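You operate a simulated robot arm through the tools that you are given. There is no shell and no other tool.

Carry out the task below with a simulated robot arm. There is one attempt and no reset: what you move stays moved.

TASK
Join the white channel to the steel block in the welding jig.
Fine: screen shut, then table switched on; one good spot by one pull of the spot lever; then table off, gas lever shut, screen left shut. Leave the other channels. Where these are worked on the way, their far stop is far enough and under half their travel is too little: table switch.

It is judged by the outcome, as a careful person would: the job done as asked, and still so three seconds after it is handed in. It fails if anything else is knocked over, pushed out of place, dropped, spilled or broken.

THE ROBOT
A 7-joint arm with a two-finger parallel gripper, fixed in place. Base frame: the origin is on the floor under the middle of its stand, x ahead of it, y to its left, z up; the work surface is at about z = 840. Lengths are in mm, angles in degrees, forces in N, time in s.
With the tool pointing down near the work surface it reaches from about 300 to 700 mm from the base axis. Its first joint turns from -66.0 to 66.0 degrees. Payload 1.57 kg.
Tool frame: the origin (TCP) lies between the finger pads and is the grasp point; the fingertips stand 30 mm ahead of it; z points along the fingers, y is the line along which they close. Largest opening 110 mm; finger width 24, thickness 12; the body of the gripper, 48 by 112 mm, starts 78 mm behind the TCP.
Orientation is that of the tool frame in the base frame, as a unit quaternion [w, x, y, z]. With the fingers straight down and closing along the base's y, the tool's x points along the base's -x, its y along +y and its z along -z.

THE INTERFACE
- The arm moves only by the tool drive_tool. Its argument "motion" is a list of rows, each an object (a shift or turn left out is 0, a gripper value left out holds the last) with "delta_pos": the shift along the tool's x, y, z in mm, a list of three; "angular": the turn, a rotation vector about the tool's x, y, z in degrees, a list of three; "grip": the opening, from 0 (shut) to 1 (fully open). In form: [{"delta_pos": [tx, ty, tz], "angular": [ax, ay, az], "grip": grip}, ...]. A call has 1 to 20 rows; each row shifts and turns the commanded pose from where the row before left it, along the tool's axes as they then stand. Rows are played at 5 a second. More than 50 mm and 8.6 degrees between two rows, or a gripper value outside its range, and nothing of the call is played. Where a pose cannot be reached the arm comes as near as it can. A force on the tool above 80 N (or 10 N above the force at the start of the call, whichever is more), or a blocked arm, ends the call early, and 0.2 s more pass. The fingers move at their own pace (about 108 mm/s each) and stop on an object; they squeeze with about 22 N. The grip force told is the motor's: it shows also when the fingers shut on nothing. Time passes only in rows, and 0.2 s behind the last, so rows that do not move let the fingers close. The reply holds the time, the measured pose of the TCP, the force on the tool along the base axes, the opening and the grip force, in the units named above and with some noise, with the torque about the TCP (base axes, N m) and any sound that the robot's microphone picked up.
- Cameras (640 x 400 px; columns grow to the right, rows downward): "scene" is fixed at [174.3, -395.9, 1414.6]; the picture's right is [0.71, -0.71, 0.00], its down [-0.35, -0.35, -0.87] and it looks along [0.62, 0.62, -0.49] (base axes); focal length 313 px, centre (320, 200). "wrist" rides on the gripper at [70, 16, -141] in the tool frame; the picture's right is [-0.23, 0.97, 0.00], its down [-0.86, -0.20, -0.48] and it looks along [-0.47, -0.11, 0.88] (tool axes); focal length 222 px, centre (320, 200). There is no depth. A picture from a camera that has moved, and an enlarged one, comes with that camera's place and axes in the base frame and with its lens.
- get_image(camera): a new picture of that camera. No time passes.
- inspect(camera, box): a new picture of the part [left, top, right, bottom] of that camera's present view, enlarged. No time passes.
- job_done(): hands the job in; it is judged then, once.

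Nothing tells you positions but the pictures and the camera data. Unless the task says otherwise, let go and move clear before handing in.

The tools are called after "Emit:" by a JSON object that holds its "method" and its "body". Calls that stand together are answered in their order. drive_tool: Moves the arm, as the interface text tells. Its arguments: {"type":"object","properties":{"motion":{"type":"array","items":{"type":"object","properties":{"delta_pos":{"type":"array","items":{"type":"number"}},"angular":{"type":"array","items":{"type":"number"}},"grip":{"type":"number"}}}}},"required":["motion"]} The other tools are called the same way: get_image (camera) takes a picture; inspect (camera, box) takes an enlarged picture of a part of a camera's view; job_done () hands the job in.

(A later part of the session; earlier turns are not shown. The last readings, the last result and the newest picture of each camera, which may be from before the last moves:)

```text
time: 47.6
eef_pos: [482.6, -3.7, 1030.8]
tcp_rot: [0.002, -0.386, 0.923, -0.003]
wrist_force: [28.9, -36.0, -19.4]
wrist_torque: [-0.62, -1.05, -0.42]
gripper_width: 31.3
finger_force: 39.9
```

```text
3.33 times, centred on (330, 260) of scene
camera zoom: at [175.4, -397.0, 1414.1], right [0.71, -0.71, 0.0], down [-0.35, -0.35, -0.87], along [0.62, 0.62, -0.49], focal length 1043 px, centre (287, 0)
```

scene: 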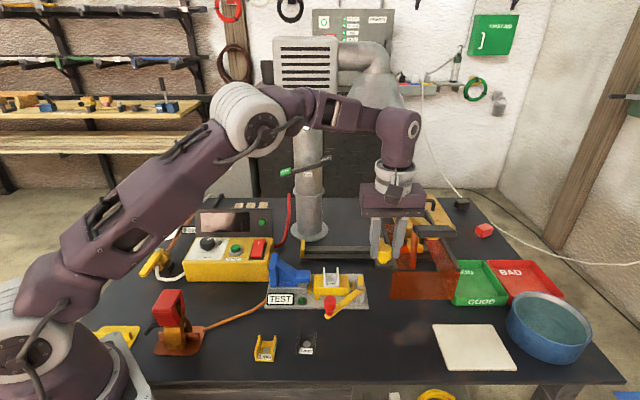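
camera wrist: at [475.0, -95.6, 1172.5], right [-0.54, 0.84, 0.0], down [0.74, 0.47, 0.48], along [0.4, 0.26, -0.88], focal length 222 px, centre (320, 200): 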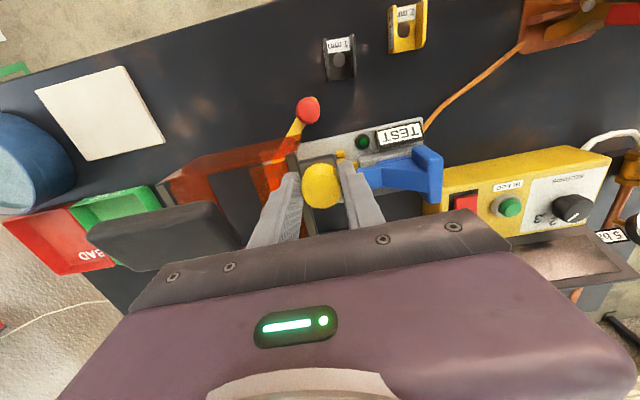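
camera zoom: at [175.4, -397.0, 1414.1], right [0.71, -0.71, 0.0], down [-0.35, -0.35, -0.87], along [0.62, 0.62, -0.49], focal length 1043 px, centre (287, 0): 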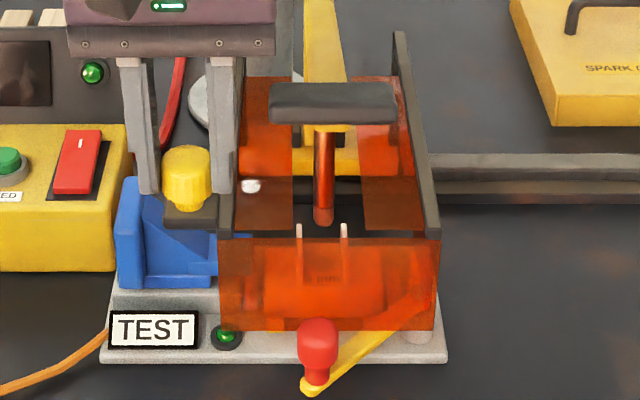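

The screen is at its stop. I relax the push, open the fingers and rise clear.

Emit:
{"method": "drive_tool", "body": {"motion": [{"delta_pos": [0, -1.3, -0.5]}, {"delta_pos": [0, -0.8, 0]}, {"grip": 0.42}, {"grip": 0.42}, {"delta_pos": [0, 0, -10]}, {"delta_pos": [0, 0, -25]}, {"delta_pos": [0, 0, -40]}]}}

Emit:
{"method": "get_image", "body": {"camera": "scene"}}

Emit:
{"method": "inspect", "body": {"camera": "scene", "box": [270, 180, 390, 320]}}

Emit:
{"method": "get_image", "body": {"camera": "wrist"}}

```text
time: 49.2
eef_pos: [479.9, -1.8, 1107.2]
tcp_rot: [0.0, -0.387, 0.922, 0.001]
wrist_force: [0.3, -1.5, 0.2]
wrist_torque: [0.03, -0.02, 0.01]
gripper_width: 46.3
finger_force: 0.2
```

```text
taken
```

scene: 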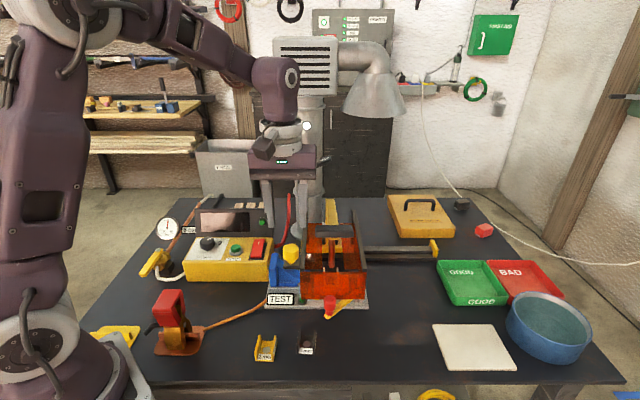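

```text
2.86 times, centred on (330, 250) of scene
camera zoom: at [174.3, -395.9, 1414.6], right [0.71, -0.71, 0.0], down [-0.35, -0.35, -0.87], along [0.62, 0.62, -0.49], focal length 894 px, centre (291, 57)
```

zoom: 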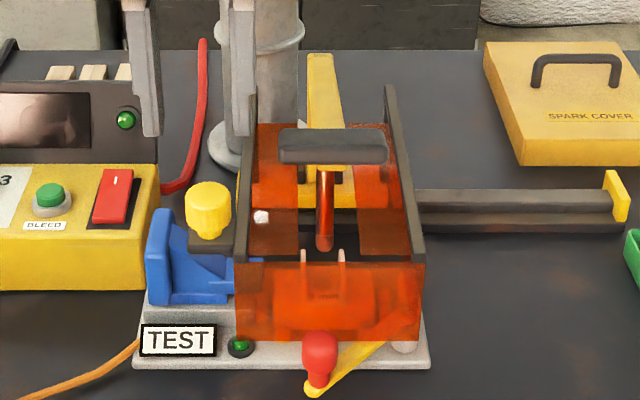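

```text
taken
camera wrist: at [418.8, -40.9, 1247.7], right [-0.54, 0.84, 0.0], down [0.74, 0.47, 0.48], along [0.4, 0.26, -0.88], focal length 222 px, centre (320, 200)
```

wrist: 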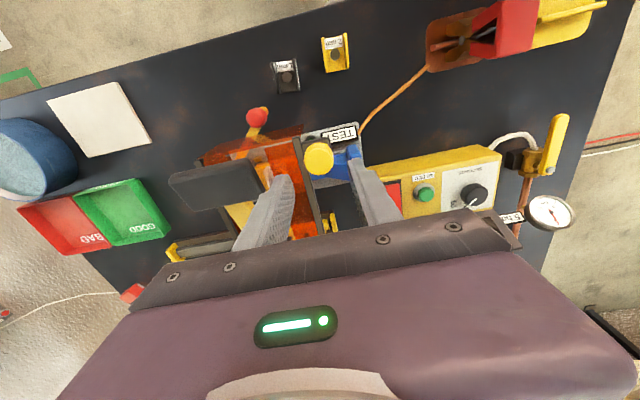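

Emit:
{"method": "inspect", "body": {"camera": "scene", "box": [300, 220, 375, 310]}}

Emit:
{"method": "inspect", "body": {"camera": "wrist", "box": [160, 90, 380, 240]}}

Emit:
{"method": "inspect", "body": {"camera": "scene", "box": [180, 200, 290, 290]}}

```text
4.44 times, centred on (338, 265) of scene
camera zoom: at [174.3, -395.9, 1414.6], right [0.71, -0.71, 0.0], down [-0.35, -0.35, -0.87], along [0.62, 0.62, -0.49], focal length 1391 px, centre (242, -89)
```

zoom: 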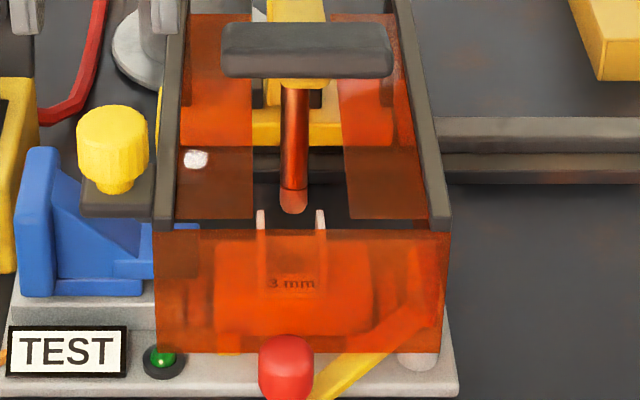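

```text
2.67 times, centred on (270, 165) of wrist
camera zoom: at [418.8, -40.9, 1247.7], right [-0.54, 0.84, 0.0], down [0.74, 0.47, 0.48], along [0.4, 0.26, -0.88], focal length 592 px, centre (453, 293)
```

zoom: 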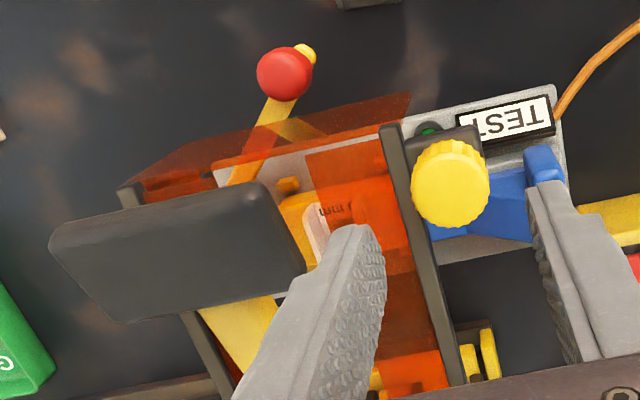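

```text
4.44 times, centred on (235, 245) of scene
camera zoom: at [174.3, -395.9, 1414.6], right [0.71, -0.71, 0.0], down [-0.35, -0.35, -0.87], along [0.62, 0.62, -0.49], focal length 1391 px, centre (698, 0)
```

zoom: 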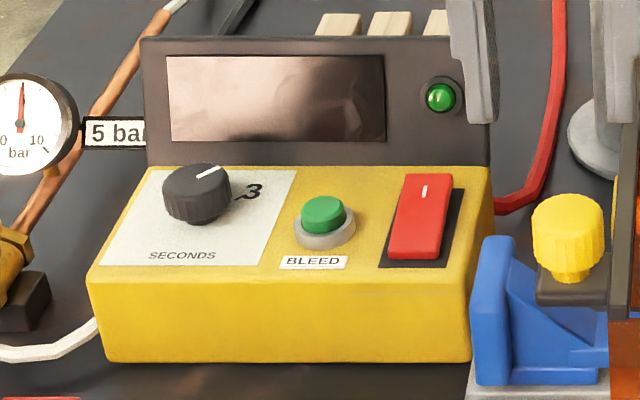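

Screen shut, electrode directly above the channel. The rocker's far ("I") end stands proud, so it's off now. I move above the power unit to examine the rocker before pressing.

Emit:
{"method": "drive_tool", "body": {"motion": [{"delta_pos": [-15, 40, -10], "grip": 0.0}, {"delta_pos": [-25, 35, 0]}, {"delta_pos": [-30, 15, 0]}, {"delta_pos": [-30, 6, 0]}]}}

Emit:
{"method": "get_image", "body": {"camera": "wrist"}}

Emit:
{"method": "inspect", "body": {"camera": "wrist", "box": [220, 60, 440, 220]}}

Emit:
{"method": "inspect", "body": {"camera": "scene", "box": [180, 130, 320, 290]}}

```text
time: 50.2
eef_pos: [482.0, 137.6, 1116.5]
tcp_rot: [0.0, -0.386, 0.922, 0.0]
wrist_force: [0.7, 0.5, -0.8]
wrist_torque: [-0.02, 0.03, 0.02]
gripper_width: 0.0
finger_force: 21.3
```

```text
taken
camera wrist: at [420.4, 99.0, 1258.2], right [-0.53, 0.85, 0.0], down [0.74, 0.47, 0.48], along [0.4, 0.26, -0.88], focal length 222 px, centre (320, 200)
```

wrist: 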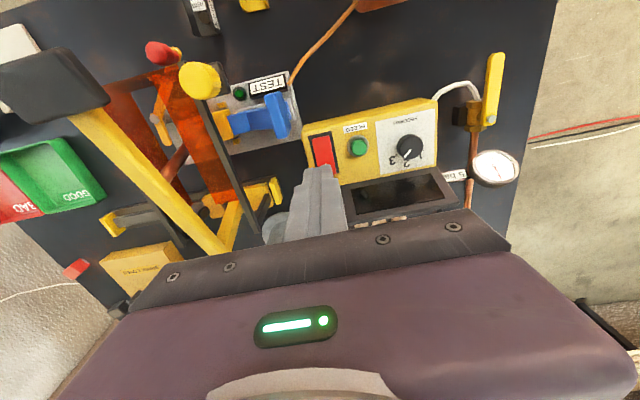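

```text
2.50 times, centred on (330, 140) of wrist
camera zoom: at [420.4, 99.0, 1258.2], right [-0.53, 0.85, 0.0], down [0.74, 0.47, 0.48], along [0.4, 0.26, -0.88], focal length 555 px, centre (295, 350)
```

zoom: 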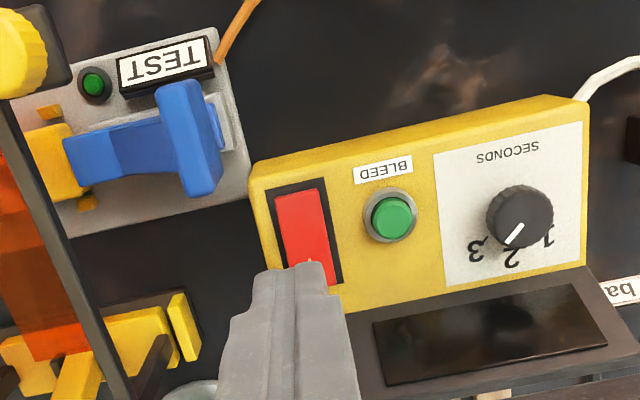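

```text
2.50 times, centred on (250, 210) of scene
camera zoom: at [174.3, -395.9, 1414.6], right [0.71, -0.71, 0.0], down [-0.35, -0.35, -0.87], along [0.62, 0.62, -0.49], focal length 782 px, centre (495, 175)
```

zoom: 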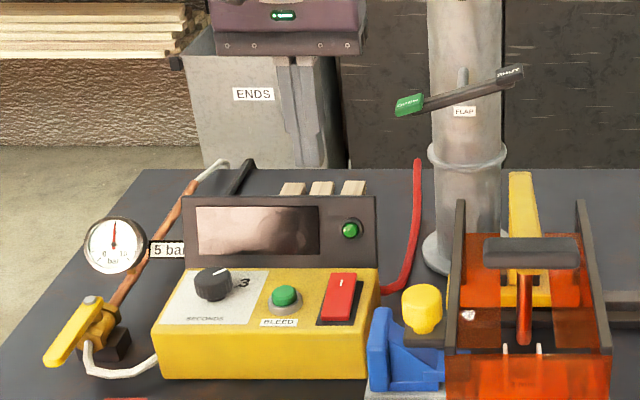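

The rocker spans e2≈447–507 mm with its "I" end raised at about (524,179). I move over that end with closed fingers and descend toward it.

Emit:
{"method": "drive_tool", "body": {"motion": [{"delta_pos": [-20, 0, 0]}, {"delta_pos": [-20, 0, 0]}, {"delta_pos": [-19, -1, 0]}, {"delta_pos": [0, 0, 30]}, {"delta_pos": [0, 0, 40]}, {"delta_pos": [0, 0, 40]}, {"delta_pos": [0, 0, 30]}]}}

Emit:
{"method": "inspect", "body": {"camera": "scene", "box": [200, 180, 300, 290]}}

Emit:
{"method": "get_image", "body": {"camera": "wrist"}}

Emit:
{"method": "inspect", "body": {"camera": "wrist", "box": [250, 120, 410, 240]}}

```text
time: 51.8
eef_pos: [523.8, 178.5, 977.3]
tcp_rot: [0.0, -0.387, 0.922, 0.0]
wrist_force: [0.7, 0.3, -0.1]
wrist_torque: [-0.01, 0.02, -0.01]
gripper_width: 0.3
finger_force: 21.1
```

```text
3.64 times, centred on (250, 235) of scene
camera zoom: at [174.3, -395.9, 1414.6], right [0.71, -0.71, 0.0], down [-0.35, -0.35, -0.87], along [0.62, 0.62, -0.49], focal length 1138 px, centre (574, 73)
```

zoom: 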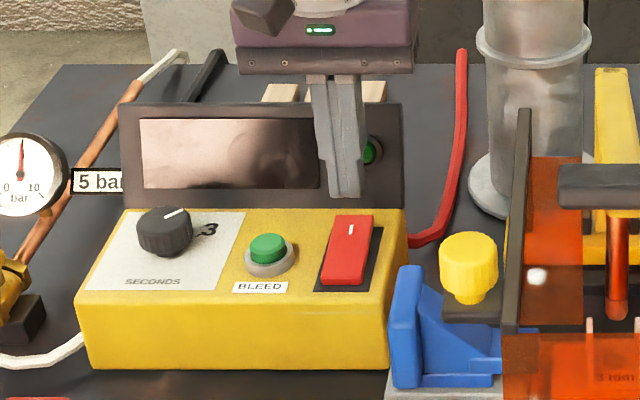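

```text
taken
camera wrist: at [463.0, 140.1, 1118.0], right [-0.54, 0.84, 0.0], down [0.74, 0.47, 0.48], along [0.4, 0.26, -0.88], focal length 222 px, centre (320, 200)
```

wrist: 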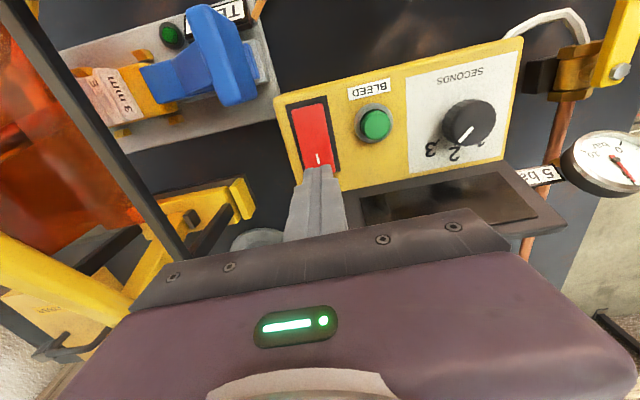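

```text
3.33 times, centred on (330, 180) of wrist
camera zoom: at [463.0, 140.1, 1118.0], right [-0.54, 0.84, 0.0], down [0.74, 0.47, 0.48], along [0.4, 0.26, -0.88], focal length 740 px, centre (287, 267)
```

zoom: 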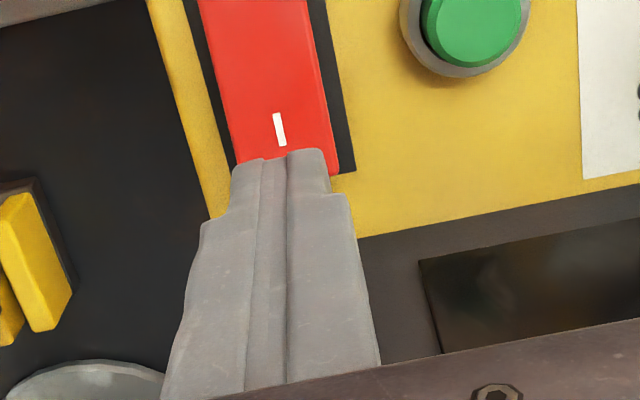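

Tip is about 7 mm beyond the "I" mark; I shift slightly towards it and lower in small steps to press the rocker's far end.

Emit:
{"method": "drive_tool", "body": {"motion": [{"delta_pos": [5, -2, 0]}, {"delta_pos": [0, 0, 12]}, {"delta_pos": [0, 0, 5]}, {"delta_pos": [0, 0, 3]}]}}

Emit:
{"method": "inspect", "body": {"camera": "scene", "box": [220, 200, 300, 280]}}

Emit:
{"method": "inspect", "body": {"camera": "wrist", "box": [270, 120, 390, 210]}}

```text
time: 52.8
eef_pos: [523.3, 172.9, 956.3]
tcp_rot: [0.0, -0.386, 0.922, 0.0]
wrist_force: [-0.2, 0.5, 0.6]
wrist_torque: [0.06, -0.02, -0.02]
gripper_width: 0.1
finger_force: 21.2
```

```text
5.00 times, centred on (260, 240) of scene
camera zoom: at [174.3, -395.9, 1414.6], right [0.71, -0.71, 0.0], down [-0.35, -0.35, -0.87], along [0.62, 0.62, -0.49], focal length 1565 px, centre (620, 0)
```

zoom: 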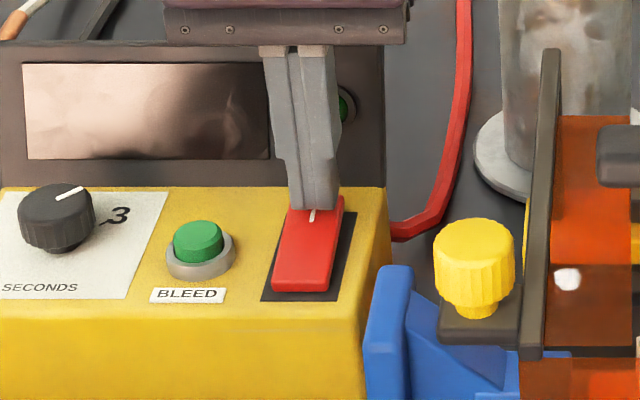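

```text
4.44 times, centred on (330, 165) of wrist
camera zoom: at [461.3, 134.9, 1097.9], right [-0.54, 0.84, 0.0], down [0.74, 0.47, 0.48], along [0.4, 0.26, -0.88], focal length 987 px, centre (276, 356)
```

zoom: 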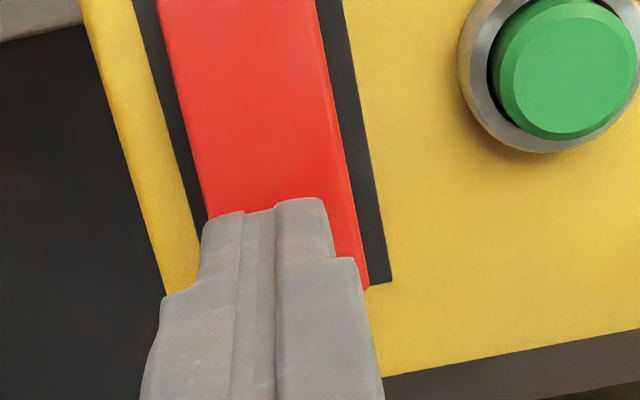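

Emit:
{"method": "drive_tool", "body": {"motion": [{"delta_pos": [0, 2.5, 0]}, {"delta_pos": [0, 0, 3]}, {"delta_pos": [0, 0, 2]}]}}

Emit:
{"method": "drive_tool", "body": {"motion": [{"delta_pos": [0, 0, 2]}, {"delta_pos": [0, 0, 2]}]}}

Emit:
{"method": "inspect", "body": {"camera": "scene", "box": [220, 200, 300, 280]}}

```text
time: 53.6
eef_pos: [521.3, 175.2, 953.2]
tcp_rot: [0.0, -0.387, 0.922, 0.0]
wrist_force: [-0.7, 0.1, 0.5]
wrist_torque: [0.03, -0.03, 0.0]
gripper_width: 0.0
finger_force: 21.4
```

```text
time: 54.2
eef_pos: [520.5, 174.6, 949.7]
tcp_rot: [0.001, -0.387, 0.922, 0.0]
wrist_force: [0.6, 0.8, 3.5]
wrist_torque: [0.0, 0.02, -0.03]
gripper_width: 0.1
finger_force: 21.7
```

```text
5.00 times, centred on (260, 240) of scene
camera zoom: at [174.3, -395.9, 1414.6], right [0.71, -0.71, 0.0], down [-0.35, -0.35, -0.87], along [0.62, 0.62, -0.49], focal length 1565 px, centre (620, 0)
```

zoom: 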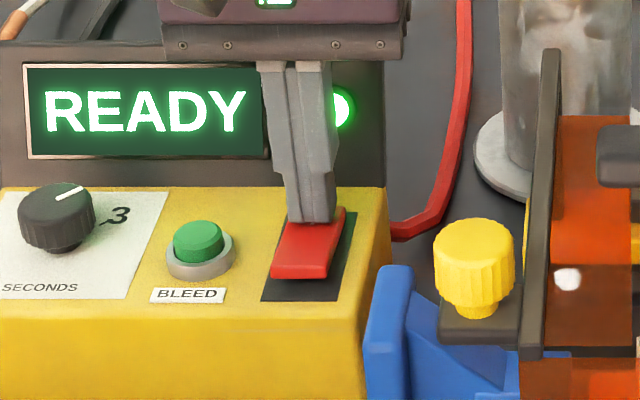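

The display lit up: READY. I press a bit more to make sure the rocker is at its stop.

Emit:
{"method": "drive_tool", "body": {"motion": [{"delta_pos": [0, 0, 2]}, {"delta_pos": [0, 0, 2]}]}}

Emit:
{"method": "inspect", "body": {"camera": "scene", "box": [220, 200, 300, 280]}}

```text
time: 54.9
eef_pos: [522.9, 175.7, 947.7]
tcp_rot: [0.004, -0.388, 0.922, -0.002]
wrist_force: [-2.7, -0.3, 9.1]
wrist_torque: [-0.09, 0.17, 0.02]
gripper_width: 0.2
finger_force: 21.2
stopped in row 2: the force on the tool passed its limit at 84 N (the readings are from after the stop); the commanded pose is now the measured one
```

```text
5.00 times, centred on (260, 240) of scene
camera zoom: at [174.1, -395.9, 1414.6], right [0.71, -0.71, 0.0], down [-0.35, -0.35, -0.87], along [0.62, 0.62, -0.49], focal length 1565 px, centre (620, 0)
```

zoom: 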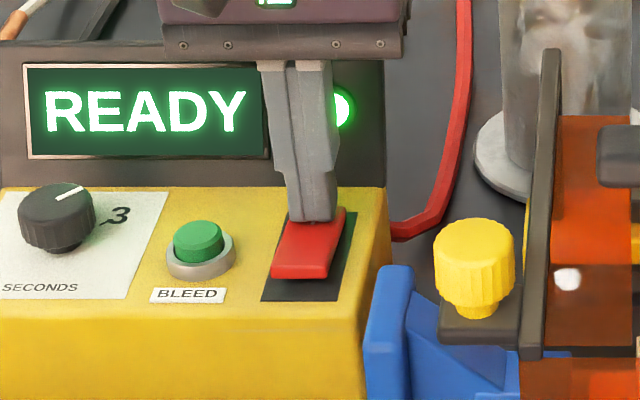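

The table is on: the switch is at its stop and the display reads READY. I rise clear and look at the display, lamps and jig again.

Emit:
{"method": "drive_tool", "body": {"motion": [{"delta_pos": [0, 0, -5]}, {"delta_pos": [0, 0, -25]}, {"delta_pos": [0, 0, -40]}, {"delta_pos": [0, 0, -45]}, {"delta_pos": [0, 0, -45]}, {"delta_pos": [40, 0, 0]}]}}

Emit:
{"method": "get_image", "body": {"camera": "scene"}}

Emit:
{"method": "inspect", "body": {"camera": "scene", "box": [180, 195, 280, 285]}}

Emit:
{"method": "inspect", "body": {"camera": "scene", "box": [255, 210, 385, 320]}}

Emit:
{"method": "inspect", "body": {"camera": "scene", "box": [300, 0, 420, 60]}}

```text
time: 56.3
eef_pos: [493.2, 144.5, 1108.4]
tcp_rot: [0.002, -0.387, 0.922, -0.001]
wrist_force: [0.8, 0.0, -0.5]
wrist_torque: [0.01, -0.02, -0.05]
gripper_width: 0.0
finger_force: 21.6
```

```text
taken
```

scene: 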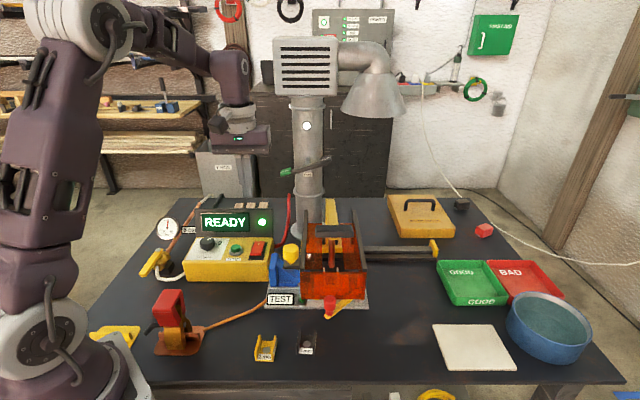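

```text
4.44 times, centred on (230, 240) of scene
camera zoom: at [174.3, -395.9, 1414.6], right [0.71, -0.71, 0.0], down [-0.35, -0.35, -0.87], along [0.62, 0.62, -0.49], focal length 1391 px, centre (720, 22)
```

zoom: 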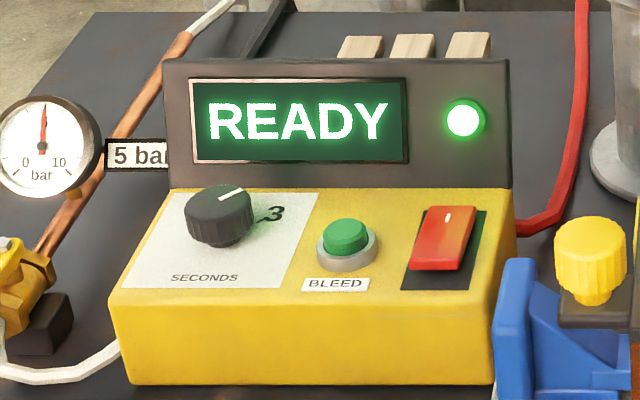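

```text
3.64 times, centred on (320, 265) of scene
camera zoom: at [174.3, -395.9, 1414.6], right [0.71, -0.71, 0.0], down [-0.35, -0.35, -0.87], along [0.62, 0.62, -0.49], focal length 1138 px, centre (320, -36)
```

zoom: 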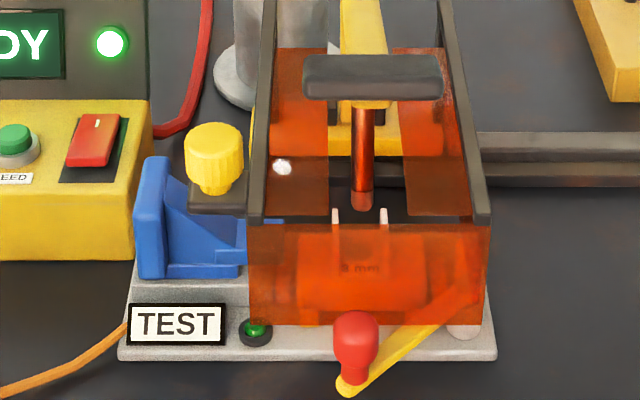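

```text
5.33 times, centred on (360, 30) of scene
camera zoom: at [174.3, -395.9, 1414.6], right [0.71, -0.71, 0.0], down [-0.35, -0.35, -0.87], along [0.62, 0.62, -0.49], focal length 1669 px, centre (107, 1107)
```

zoom: 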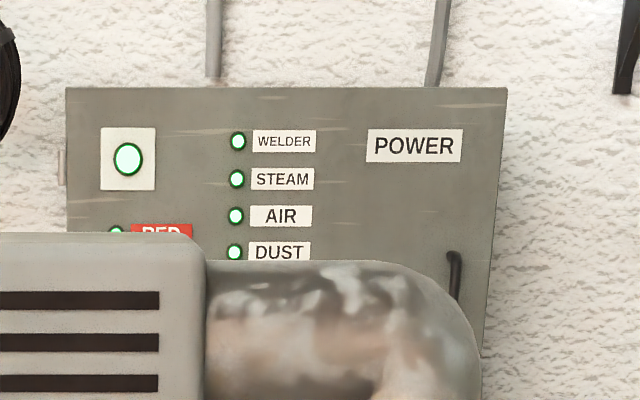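

READY is lit, pressure 5 bar, dial 3 s, channel under the electrode. The dark T-handle on the electrode arm is the spot lever; I leave the red-knob lever alone. I move above the T-handle and look at it.

Emit:
{"method": "drive_tool", "body": {"motion": [{"delta_pos": [0, 0, -45]}, {"delta_pos": [25, -36.7, -10]}, {"delta_pos": [25, -36.7, 0]}, {"delta_pos": [25, -36.7, 0]}, {"delta_pos": [25, -36.7, 0]}, {"delta_pos": [24.4, -36.9, 0]}]}}

Emit:
{"method": "get_image", "body": {"camera": "wrist"}}

Emit:
{"method": "inspect", "body": {"camera": "wrist", "box": [220, 80, 420, 220]}}

Emit:
{"method": "inspect", "body": {"camera": "scene", "box": [270, 150, 400, 280]}}

```text
time: 57.7
eef_pos: [536.3, -73.4, 1162.0]
tcp_rot: [0.004, -0.388, 0.922, -0.001]
wrist_force: [-0.5, -0.3, -0.4]
wrist_torque: [0.03, 0.01, 0.0]
gripper_width: 0.0
finger_force: 21.5
```

```text
taken
camera wrist: at [473.2, -111.2, 1302.7], right [-0.54, 0.84, 0.0], down [0.74, 0.47, 0.48], along [0.41, 0.26, -0.88], focal length 222 px, centre (320, 200)
```

wrist: 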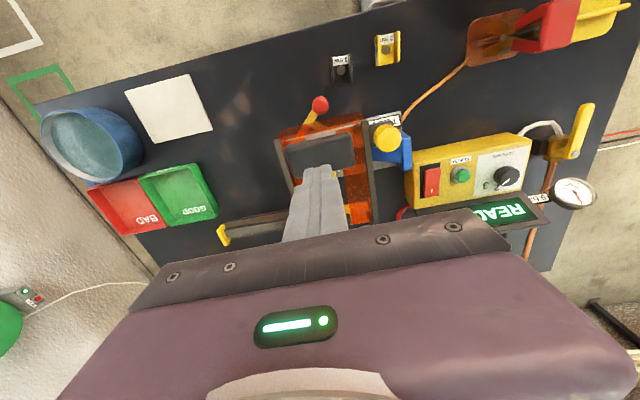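

```text
2.86 times, centred on (320, 150) of wrist
camera zoom: at [473.2, -111.2, 1302.7], right [-0.54, 0.84, 0.0], down [0.74, 0.47, 0.48], along [0.41, 0.26, -0.88], focal length 635 px, centre (320, 343)
```

zoom: 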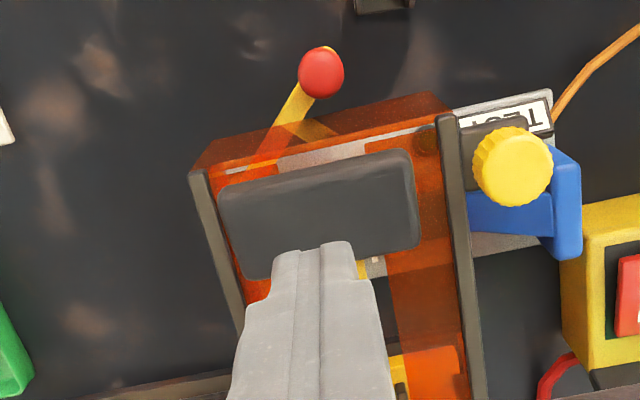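

```text
3.08 times, centred on (335, 215) of scene
camera zoom: at [174.3, -395.9, 1414.6], right [0.71, -0.71, 0.0], down [-0.35, -0.35, -0.87], along [0.62, 0.62, -0.49], focal length 963 px, centre (274, 154)
```

zoom: 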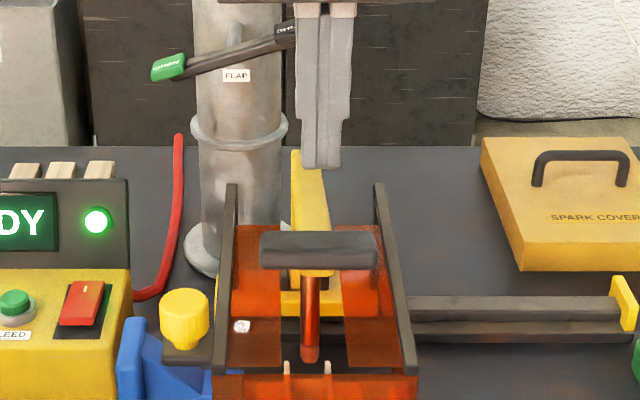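

The spot lever's T-handle is right below the fingertips. I lower until contact.

Emit:
{"method": "drive_tool", "body": {"motion": [{"delta_pos": [3, 0, 20]}, {"delta_pos": [0, 0, 15]}, {"delta_pos": [0, 0, 8]}, {"delta_pos": [0, 0, 3]}]}}

Emit:
{"method": "inspect", "body": {"camera": "scene", "box": [290, 190, 380, 290]}}

Emit:
{"method": "inspect", "body": {"camera": "wrist", "box": [220, 100, 420, 220]}}

```text
time: 58.7
eef_pos: [534.9, -72.6, 1117.2]
tcp_rot: [0.003, -0.387, 0.922, -0.001]
wrist_force: [-0.9, 0.4, 0.1]
wrist_torque: [-0.01, 0.01, 0.01]
gripper_width: 0.0
finger_force: 21.6
```

```text
4.00 times, centred on (335, 240) of scene
camera zoom: at [174.3, -395.9, 1414.6], right [0.71, -0.71, 0.0], down [-0.35, -0.35, -0.87], along [0.62, 0.62, -0.49], focal length 1252 px, centre (260, 40)
```

zoom: 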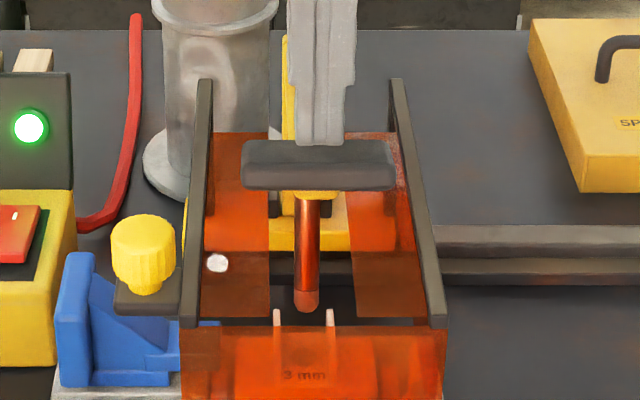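

```text
3.20 times, centred on (320, 160) of wrist
camera zoom: at [472.7, -111.6, 1257.8], right [-0.54, 0.84, 0.0], down [0.74, 0.47, 0.48], along [0.41, 0.26, -0.88], focal length 711 px, centre (320, 328)
```

zoom: 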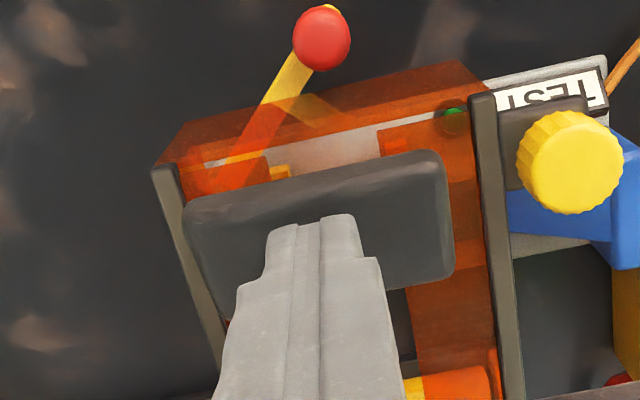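

Emit:
{"method": "drive_tool", "body": {"motion": [{"delta_pos": [6, 0, 0]}, {"delta_pos": [0, 0, 3]}, {"delta_pos": [0, 0, 3]}]}}

Emit:
{"method": "inspect", "body": {"camera": "scene", "box": [290, 190, 380, 290]}}

```text
time: 59.5
eef_pos: [531.4, -78.6, 1111.7]
tcp_rot: [0.003, -0.387, 0.922, -0.001]
wrist_force: [-6.1, -4.2, 6.9]
wrist_torque: [-0.1, 0.19, 0.05]
gripper_width: 0.0
finger_force: 21.1
```

```text
4.00 times, centred on (335, 240) of scene
camera zoom: at [174.0, -396.0, 1414.6], right [0.71, -0.71, 0.0], down [-0.35, -0.35, -0.87], along [0.62, 0.62, -0.49], focal length 1252 px, centre (260, 40)
```

zoom: 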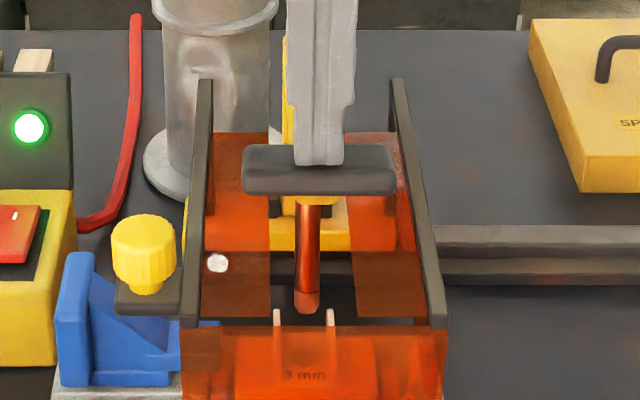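

Contact made and the handle starts to move. Now one smooth pull down.

Emit:
{"method": "drive_tool", "body": {"motion": [{"delta_pos": [0.4, 0, 5]}, {"delta_pos": [0.4, 0, 6]}, {"delta_pos": [0.4, 0, 6]}, {"delta_pos": [0.4, 0, 6]}, {"delta_pos": [0.4, 0, 6]}]}}

Emit:
{"method": "inspect", "body": {"camera": "scene", "box": [290, 190, 380, 290]}}

```text
time: 60.7
eef_pos: [529.8, -79.8, 1082.1]
tcp_rot: [0.003, -0.388, 0.922, 0.0]
wrist_force: [-0.8, 0.0, 3.5]
wrist_torque: [0.0, 0.05, 0.03]
gripper_width: 0.0
finger_force: 21.0
```

```text
4.00 times, centred on (335, 240) of scene
camera zoom: at [174.2, -395.9, 1414.6], right [0.71, -0.71, 0.0], down [-0.35, -0.35, -0.87], along [0.62, 0.62, -0.49], focal length 1252 px, centre (260, 40)
```

zoom: 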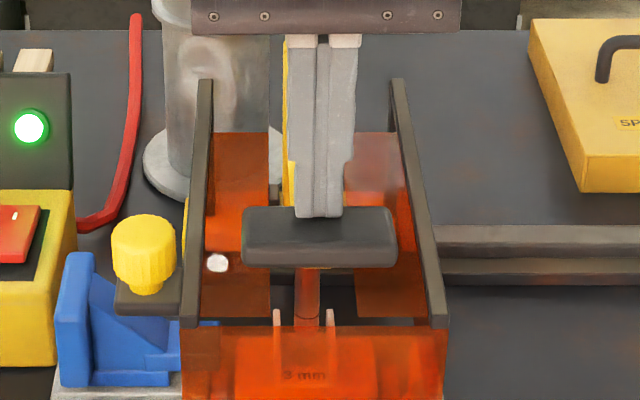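

Emit:
{"method": "drive_tool", "body": {"motion": [{"delta_pos": [0.3, 0, 5]}, {"delta_pos": [0.3, 0, 5]}, {"delta_pos": [0.2, 0, 4]}, {"delta_pos": [0.2, 0, 3]}]}}

Emit:
{"method": "inspect", "body": {"camera": "scene", "box": [200, 190, 380, 300]}}

```text
time: 61.7
eef_pos: [528.9, -80.1, 1065.1]
tcp_rot: [0.004, -0.387, 0.922, -0.001]
wrist_force: [-1.5, -1.8, 4.2]
wrist_torque: [-0.05, 0.08, 0.02]
gripper_width: 0.0
finger_force: 21.3
```

```text
3.56 times, centred on (290, 245) of scene
camera zoom: at [174.2, -395.9, 1414.6], right [0.71, -0.71, 0.0], down [-0.35, -0.35, -0.87], along [0.62, 0.62, -0.49], focal length 1113 px, centre (427, 40)
```

zoom: 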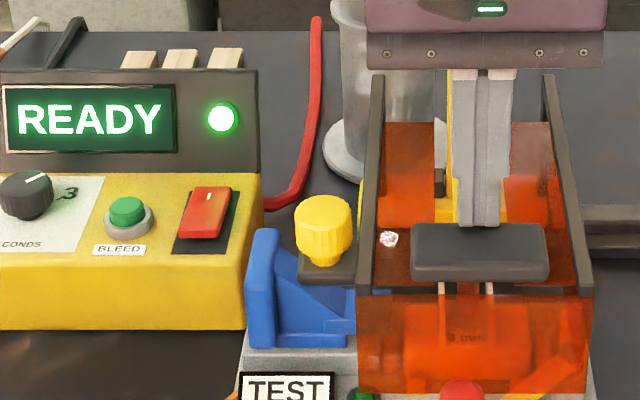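

Emit:
{"method": "drive_tool", "body": {"motion": [{"delta_pos": [0.1, 0, 3]}, {"delta_pos": [0.1, 0, 3]}, {"delta_pos": [0.1, 0, 2]}]}}

Emit:
{"method": "inspect", "body": {"camera": "scene", "box": [200, 190, 380, 300]}}

```text
time: 62.5
eef_pos: [528.3, -79.2, 1055.2]
tcp_rot: [0.003, -0.387, 0.922, -0.002]
wrist_force: [-1.7, -2.4, 3.9]
wrist_torque: [-0.07, 0.11, 0.02]
gripper_width: 0.0
finger_force: 20.8
```

```text
3.56 times, centred on (290, 245) of scene
camera zoom: at [174.2, -395.9, 1414.6], right [0.71, -0.71, 0.0], down [-0.35, -0.35, -0.87], along [0.62, 0.62, -0.49], focal length 1113 px, centre (427, 40)
```

zoom: 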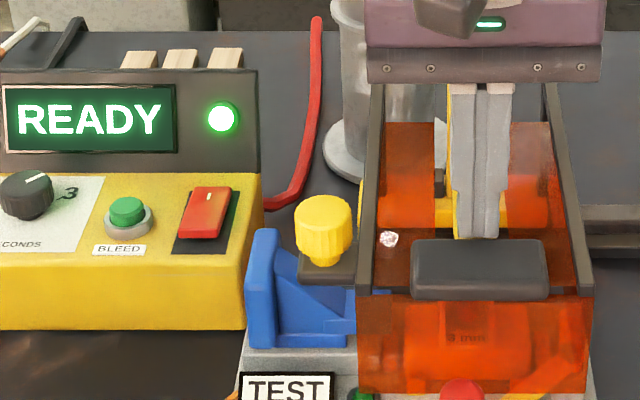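

Emit:
{"method": "drive_tool", "body": {"motion": [{"delta_pos": [0.1, 0, 2]}, {"delta_pos": [0.1, 0, 2]}, {"delta_pos": [0.1, 0, 2]}]}}

Emit:
{"method": "inspect", "body": {"camera": "scene", "box": [200, 190, 380, 300]}}

```text
time: 63.3
eef_pos: [527.7, -78.9, 1051.0]
tcp_rot: [0.003, -0.386, 0.922, -0.001]
wrist_force: [-2.7, -3.5, 4.3]
wrist_torque: [-0.13, 0.2, 0.04]
gripper_width: 0.0
finger_force: 21.0
```

```text
3.56 times, centred on (290, 245) of scene
camera zoom: at [174.1, -396.0, 1414.6], right [0.71, -0.71, 0.0], down [-0.35, -0.35, -0.87], along [0.62, 0.62, -0.49], focal length 1113 px, centre (427, 40)
```

zoom: 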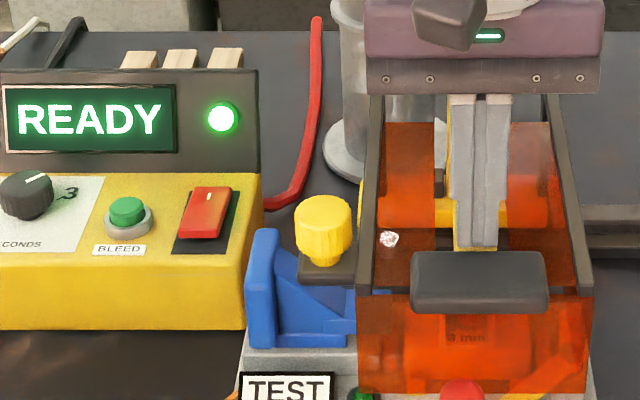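

Emit:
{"method": "inspect", "body": {"camera": "wrist", "box": [220, 100, 420, 230]}}

Emit:
{"method": "inspect", "body": {"camera": "scene", "box": [300, 220, 370, 300]}}

```text
3.08 times, centred on (320, 165) of wrist
camera zoom: at [465.6, -118.5, 1191.3], right [-0.54, 0.84, 0.0], down [0.74, 0.47, 0.48], along [0.41, 0.26, -0.88], focal length 684 px, centre (320, 308)
```

zoom: 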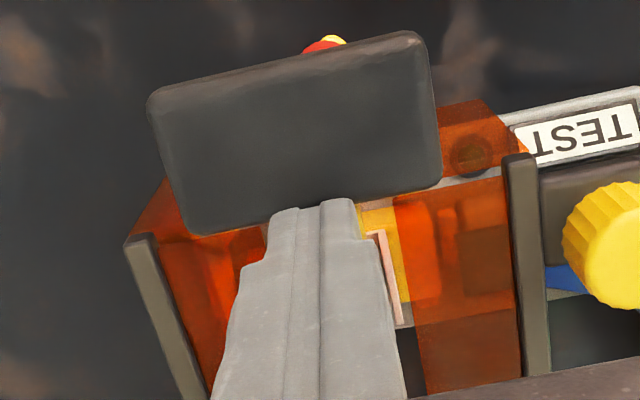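

```text
5.00 times, centred on (335, 260) of scene
camera zoom: at [174.1, -396.0, 1414.6], right [0.71, -0.71, 0.0], down [-0.35, -0.35, -0.87], along [0.62, 0.62, -0.49], focal length 1565 px, centre (245, -100)
```

zoom: 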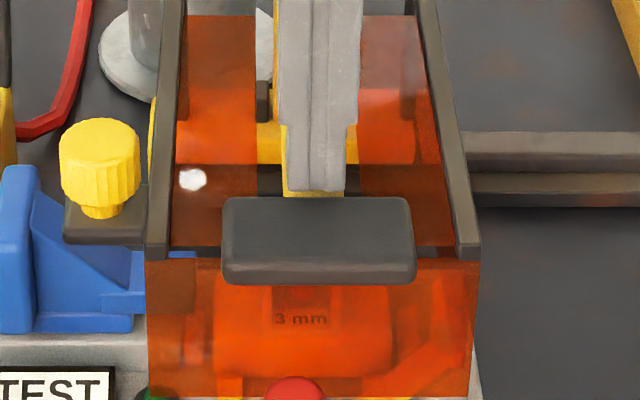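

The handle swings forward as it comes down, so the fingertips now rest on the yellow arm just behind it. I keep pressing, moving forward with the arm.

Emit:
{"method": "drive_tool", "body": {"motion": [{"delta_pos": [0.9, 0, 2]}, {"delta_pos": [0.9, 0, 2]}, {"delta_pos": [0.9, 0, 2]}]}}

Emit:
{"method": "inspect", "body": {"camera": "scene", "box": [200, 190, 380, 300]}}

Emit:
{"method": "inspect", "body": {"camera": "wrist", "box": [220, 100, 420, 230]}}

```text
time: 64.1
eef_pos: [526.7, -80.8, 1047.2]
tcp_rot: [0.005, -0.388, 0.922, -0.002]
wrist_force: [-8.1, 6.4, 47.5]
wrist_torque: [-0.04, 0.63, -0.29]
gripper_width: 0.0
finger_force: 21.8
```

```text
3.56 times, centred on (290, 245) of scene
camera zoom: at [173.3, -395.6, 1414.8], right [0.71, -0.71, 0.0], down [-0.35, -0.35, -0.87], along [0.62, 0.62, -0.49], focal length 1113 px, centre (427, 40)
```

zoom: 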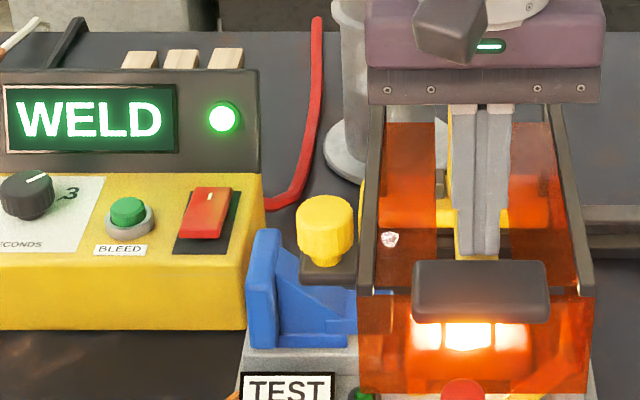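

```text
3.08 times, centred on (320, 165) of wrist
camera zoom: at [463.9, -119.7, 1186.9], right [-0.54, 0.84, -0.01], down [0.74, 0.47, 0.49], along [0.41, 0.26, -0.87], focal length 684 px, centre (320, 308)
```

zoom: 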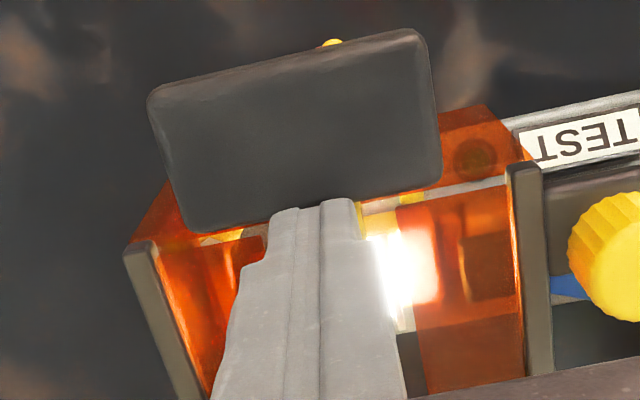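

The weld is running (display WELD, arc visible). I hold the lever still.

Emit:
{"method": "drive_tool", "body": {"motion": [{"delta_pos": [0, 0, 0]}, {"delta_pos": [0, 0, 0]}, {"delta_pos": [0, 0, 0]}, {"delta_pos": [0, 0, 0]}, {"delta_pos": [0, 0, 0]}, {"delta_pos": [0, 0, 0]}, {"delta_pos": [0, 0, 0]}, {"delta_pos": [0, 0, 0]}]}}

Emit:
{"method": "inspect", "body": {"camera": "scene", "box": [130, 190, 380, 310]}}

```text
time: 65.9
eef_pos: [527.7, -82.5, 1046.0]
tcp_rot: [0.005, -0.387, 0.922, -0.002]
wrist_force: [0.3, 3.9, 55.6]
wrist_torque: [-0.16, 0.42, 0.15]
gripper_width: 0.0
finger_force: 21.1
```

```text
2.56 times, centred on (255, 250) of scene
camera zoom: at [173.4, -395.6, 1414.8], right [0.71, -0.71, 0.0], down [-0.35, -0.35, -0.87], along [0.62, 0.62, -0.49], focal length 801 px, centre (486, 72)
```

zoom: 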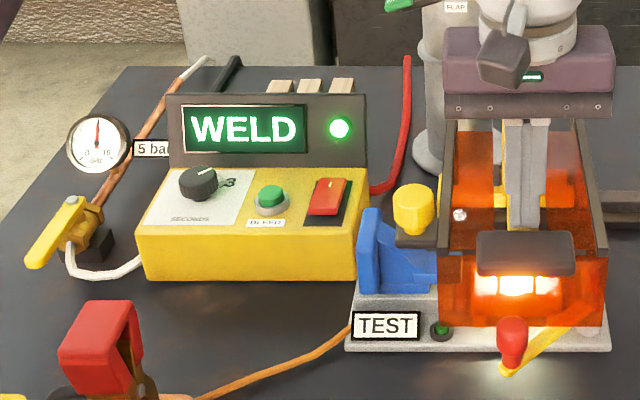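

Emit:
{"method": "drive_tool", "body": {"motion": [{"delta_pos": [0, 0, 0]}, {"delta_pos": [0, 0, 0]}, {"delta_pos": [0, 0, 0]}, {"delta_pos": [0, 0, 0]}, {"delta_pos": [0, 0, 0]}]}}

Emit:
{"method": "inspect", "body": {"camera": "scene", "box": [130, 190, 380, 310]}}

```text
time: 67.1
eef_pos: [527.5, -82.3, 1046.9]
tcp_rot: [0.007, -0.388, 0.922, -0.002]
wrist_force: [0.9, 4.9, 62.1]
wrist_torque: [-0.18, 0.46, 0.23]
gripper_width: 0.0
finger_force: 21.4
```

```text
2.56 times, centred on (255, 250) of scene
camera zoom: at [173.3, -395.6, 1414.8], right [0.71, -0.71, 0.0], down [-0.35, -0.35, -0.87], along [0.62, 0.62, -0.49], focal length 801 px, centre (486, 72)
```

zoom: 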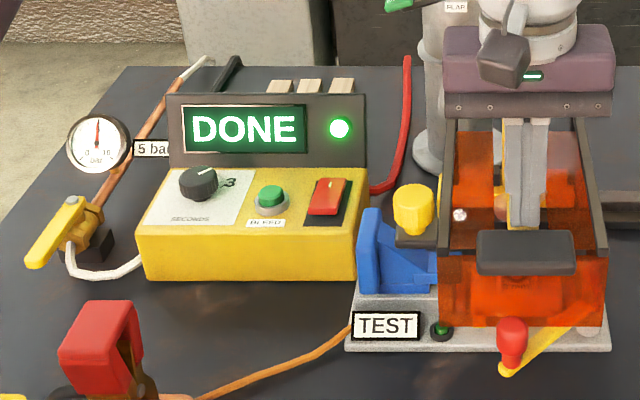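

DONE is shown. I let the lever rise smoothly, following it, then lift clear.

Emit:
{"method": "drive_tool", "body": {"motion": [{"delta_pos": [-1, 0, -3]}, {"delta_pos": [-2, 0, -5]}, {"delta_pos": [-3, 0, -6]}, {"delta_pos": [-3, 0, -6]}, {"delta_pos": [-3, 0, -6]}, {"delta_pos": [-3, 0, -6]}, {"delta_pos": [-3, 0, -6]}, {"delta_pos": [-3, 0, -6]}, {"delta_pos": [-3, 0, -7]}, {"delta_pos": [-2, 0, -8]}]}}

Emit:
{"method": "inspect", "body": {"camera": "scene", "box": [200, 170, 400, 310]}}

Emit:
{"method": "inspect", "body": {"camera": "wrist", "box": [220, 100, 420, 230]}}

```text
time: 69.3
eef_pos: [543.8, -63.8, 1103.7]
tcp_rot: [0.004, -0.387, 0.922, 0.0]
wrist_force: [0.3, 0.7, 0.9]
wrist_torque: [0.0, 0.0, 0.03]
gripper_width: 0.2
finger_force: 21.3
```

```text
2.86 times, centred on (300, 240) of scene
camera zoom: at [174.3, -395.9, 1414.6], right [0.71, -0.71, 0.0], down [-0.35, -0.35, -0.87], along [0.62, 0.62, -0.49], focal length 894 px, centre (377, 86)
```

zoom: 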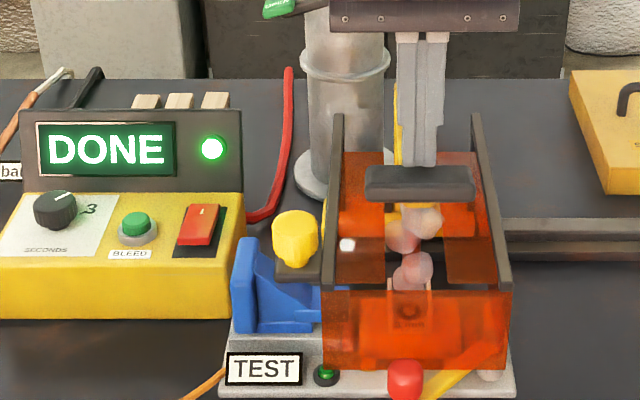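

```text
3.08 times, centred on (320, 165) of wrist
camera zoom: at [482.5, -102.5, 1244.2], right [-0.54, 0.84, 0.0], down [0.74, 0.47, 0.48], along [0.41, 0.26, -0.88], focal length 684 px, centre (320, 308)
```

zoom: 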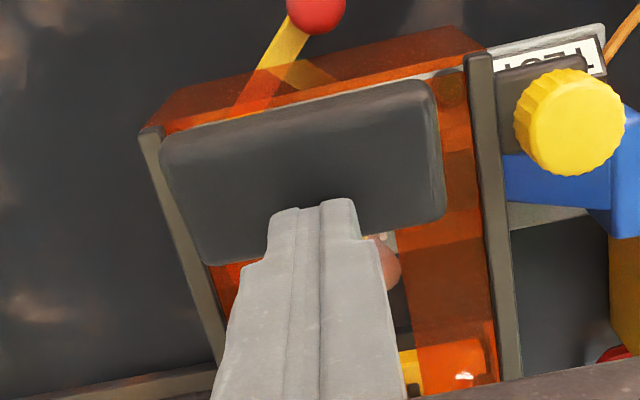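

The lever is back up; some fume puffs show the spot was made. I rise clear and go to the rocker's near end to switch the table off.

Emit:
{"method": "drive_tool", "body": {"motion": [{"delta_pos": [0, 0, -30]}, {"delta_pos": [0, 0, -35]}, {"delta_pos": [-24.4, 36.9, 0]}, {"delta_pos": [-24.4, 36.9, 0]}, {"delta_pos": [-24.4, 36.9, 0]}, {"delta_pos": [-24.4, 36.9, 0]}, {"delta_pos": [-24.3, 36.9, 0]}, {"delta_pos": [0, 0, 45]}, {"delta_pos": [0, 0, 45]}, {"delta_pos": [0, 0, 45]}, {"delta_pos": [0, 0, 45]}]}}

Emit:
{"method": "inspect", "body": {"camera": "scene", "box": [200, 180, 300, 290]}}

Emit:
{"method": "inspect", "body": {"camera": "wrist", "box": [250, 120, 410, 240]}}

Emit:
{"method": "inspect", "body": {"camera": "scene", "box": [290, 200, 380, 320]}}

```text
time: 71.7
eef_pos: [500.5, 152.3, 986.8]
tcp_rot: [0.004, -0.387, 0.922, -0.001]
wrist_force: [-0.5, -0.4, 0.4]
wrist_torque: [0.01, 0.02, -0.02]
gripper_width: 0.1
finger_force: 21.3
```

```text
3.64 times, centred on (250, 235) of scene
camera zoom: at [174.3, -395.9, 1414.6], right [0.71, -0.71, 0.0], down [-0.35, -0.35, -0.87], along [0.62, 0.62, -0.49], focal length 1138 px, centre (574, 73)
```

zoom: 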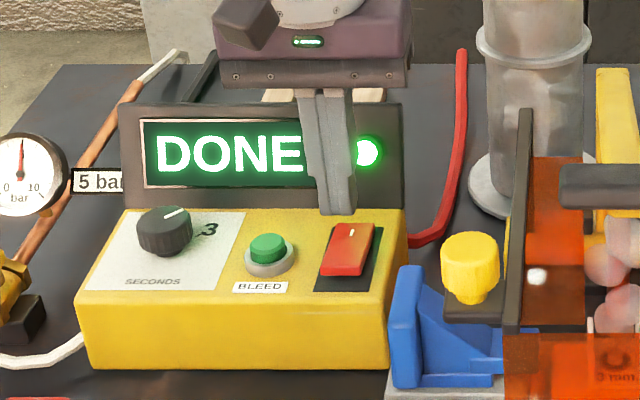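

```text
3.33 times, centred on (330, 180) of wrist
camera zoom: at [437.9, 113.9, 1128.5], right [-0.54, 0.84, 0.0], down [0.74, 0.47, 0.48], along [0.41, 0.26, -0.88], focal length 740 px, centre (287, 267)
```

zoom: 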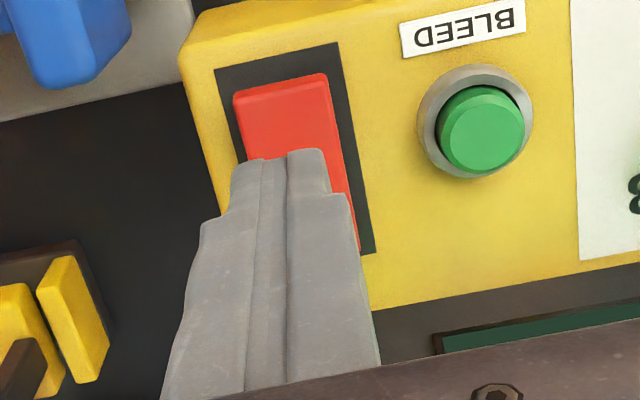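

```text
3.33 times, centred on (335, 260) of scene
camera zoom: at [174.3, -395.9, 1414.6], right [0.71, -0.71, 0.0], down [-0.35, -0.35, -0.87], along [0.62, 0.62, -0.49], focal length 1043 px, centre (270, 0)
```

zoom: 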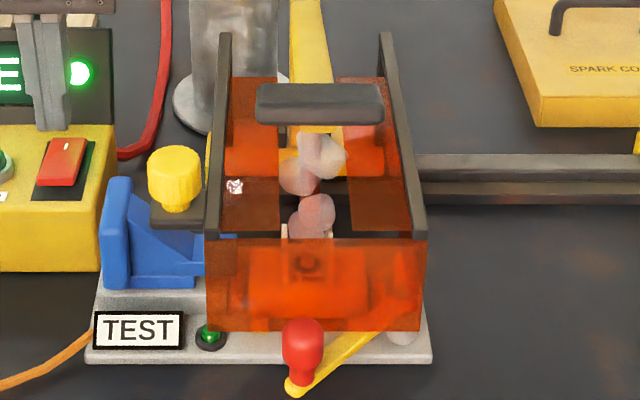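

A dark ring of the spot is visible on the channel floor through the screen. Now I press the rocker's near end down to switch the table off.

Emit:
{"method": "drive_tool", "body": {"motion": [{"delta_pos": [4, 1.5, 10]}, {"delta_pos": [0, 0, 15]}, {"delta_pos": [0, 0, 6]}, {"delta_pos": [0, 0, 3]}, {"delta_pos": [0, 0, 2]}, {"delta_pos": [0, 0, 2]}]}}

Emit:
{"method": "inspect", "body": {"camera": "scene", "box": [200, 190, 290, 280]}}

```text
time: 73.1
eef_pos: [495.3, 150.7, 949.7]
tcp_rot: [0.003, -0.386, 0.922, -0.001]
wrist_force: [0.9, -0.5, 0.7]
wrist_torque: [0.01, 0.02, -0.01]
gripper_width: 0.1
finger_force: 21.0
```

```text
4.44 times, centred on (245, 235) of scene
camera zoom: at [174.3, -395.9, 1414.6], right [0.71, -0.71, 0.0], down [-0.35, -0.35, -0.87], along [0.62, 0.62, -0.49], focal length 1391 px, centre (653, 44)
```

zoom: 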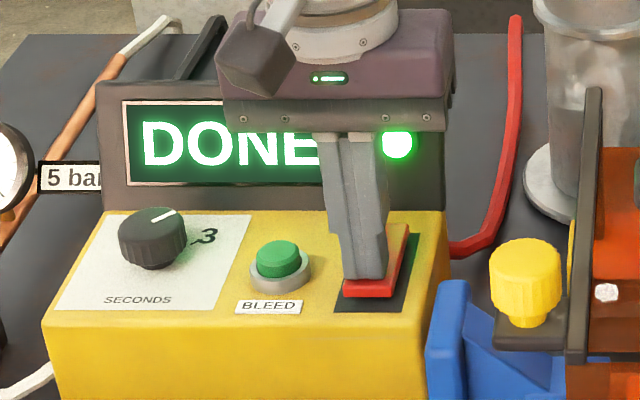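

Emit:
{"method": "drive_tool", "body": {"motion": [{"delta_pos": [0, 0, 2]}, {"delta_pos": [0, 0, 2]}, {"delta_pos": [0, 0, 1]}]}}

Emit:
{"method": "inspect", "body": {"camera": "scene", "box": [200, 190, 290, 280]}}

```text
time: 73.9
eef_pos: [495.4, 151.9, 948.1]
tcp_rot: [0.005, -0.387, 0.922, -0.002]
wrist_force: [-14.7, -4.6, 61.1]
wrist_torque: [0.49, -0.05, -0.34]
gripper_width: 0.1
finger_force: 21.3
```

```text
4.44 times, centred on (245, 235) of scene
camera zoom: at [172.9, -396.3, 1414.7], right [0.71, -0.71, 0.0], down [-0.35, -0.35, -0.87], along [0.62, 0.62, -0.49], focal length 1391 px, centre (653, 44)
```

zoom: 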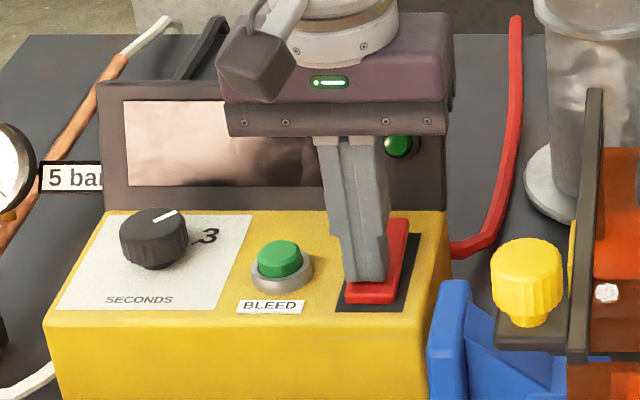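

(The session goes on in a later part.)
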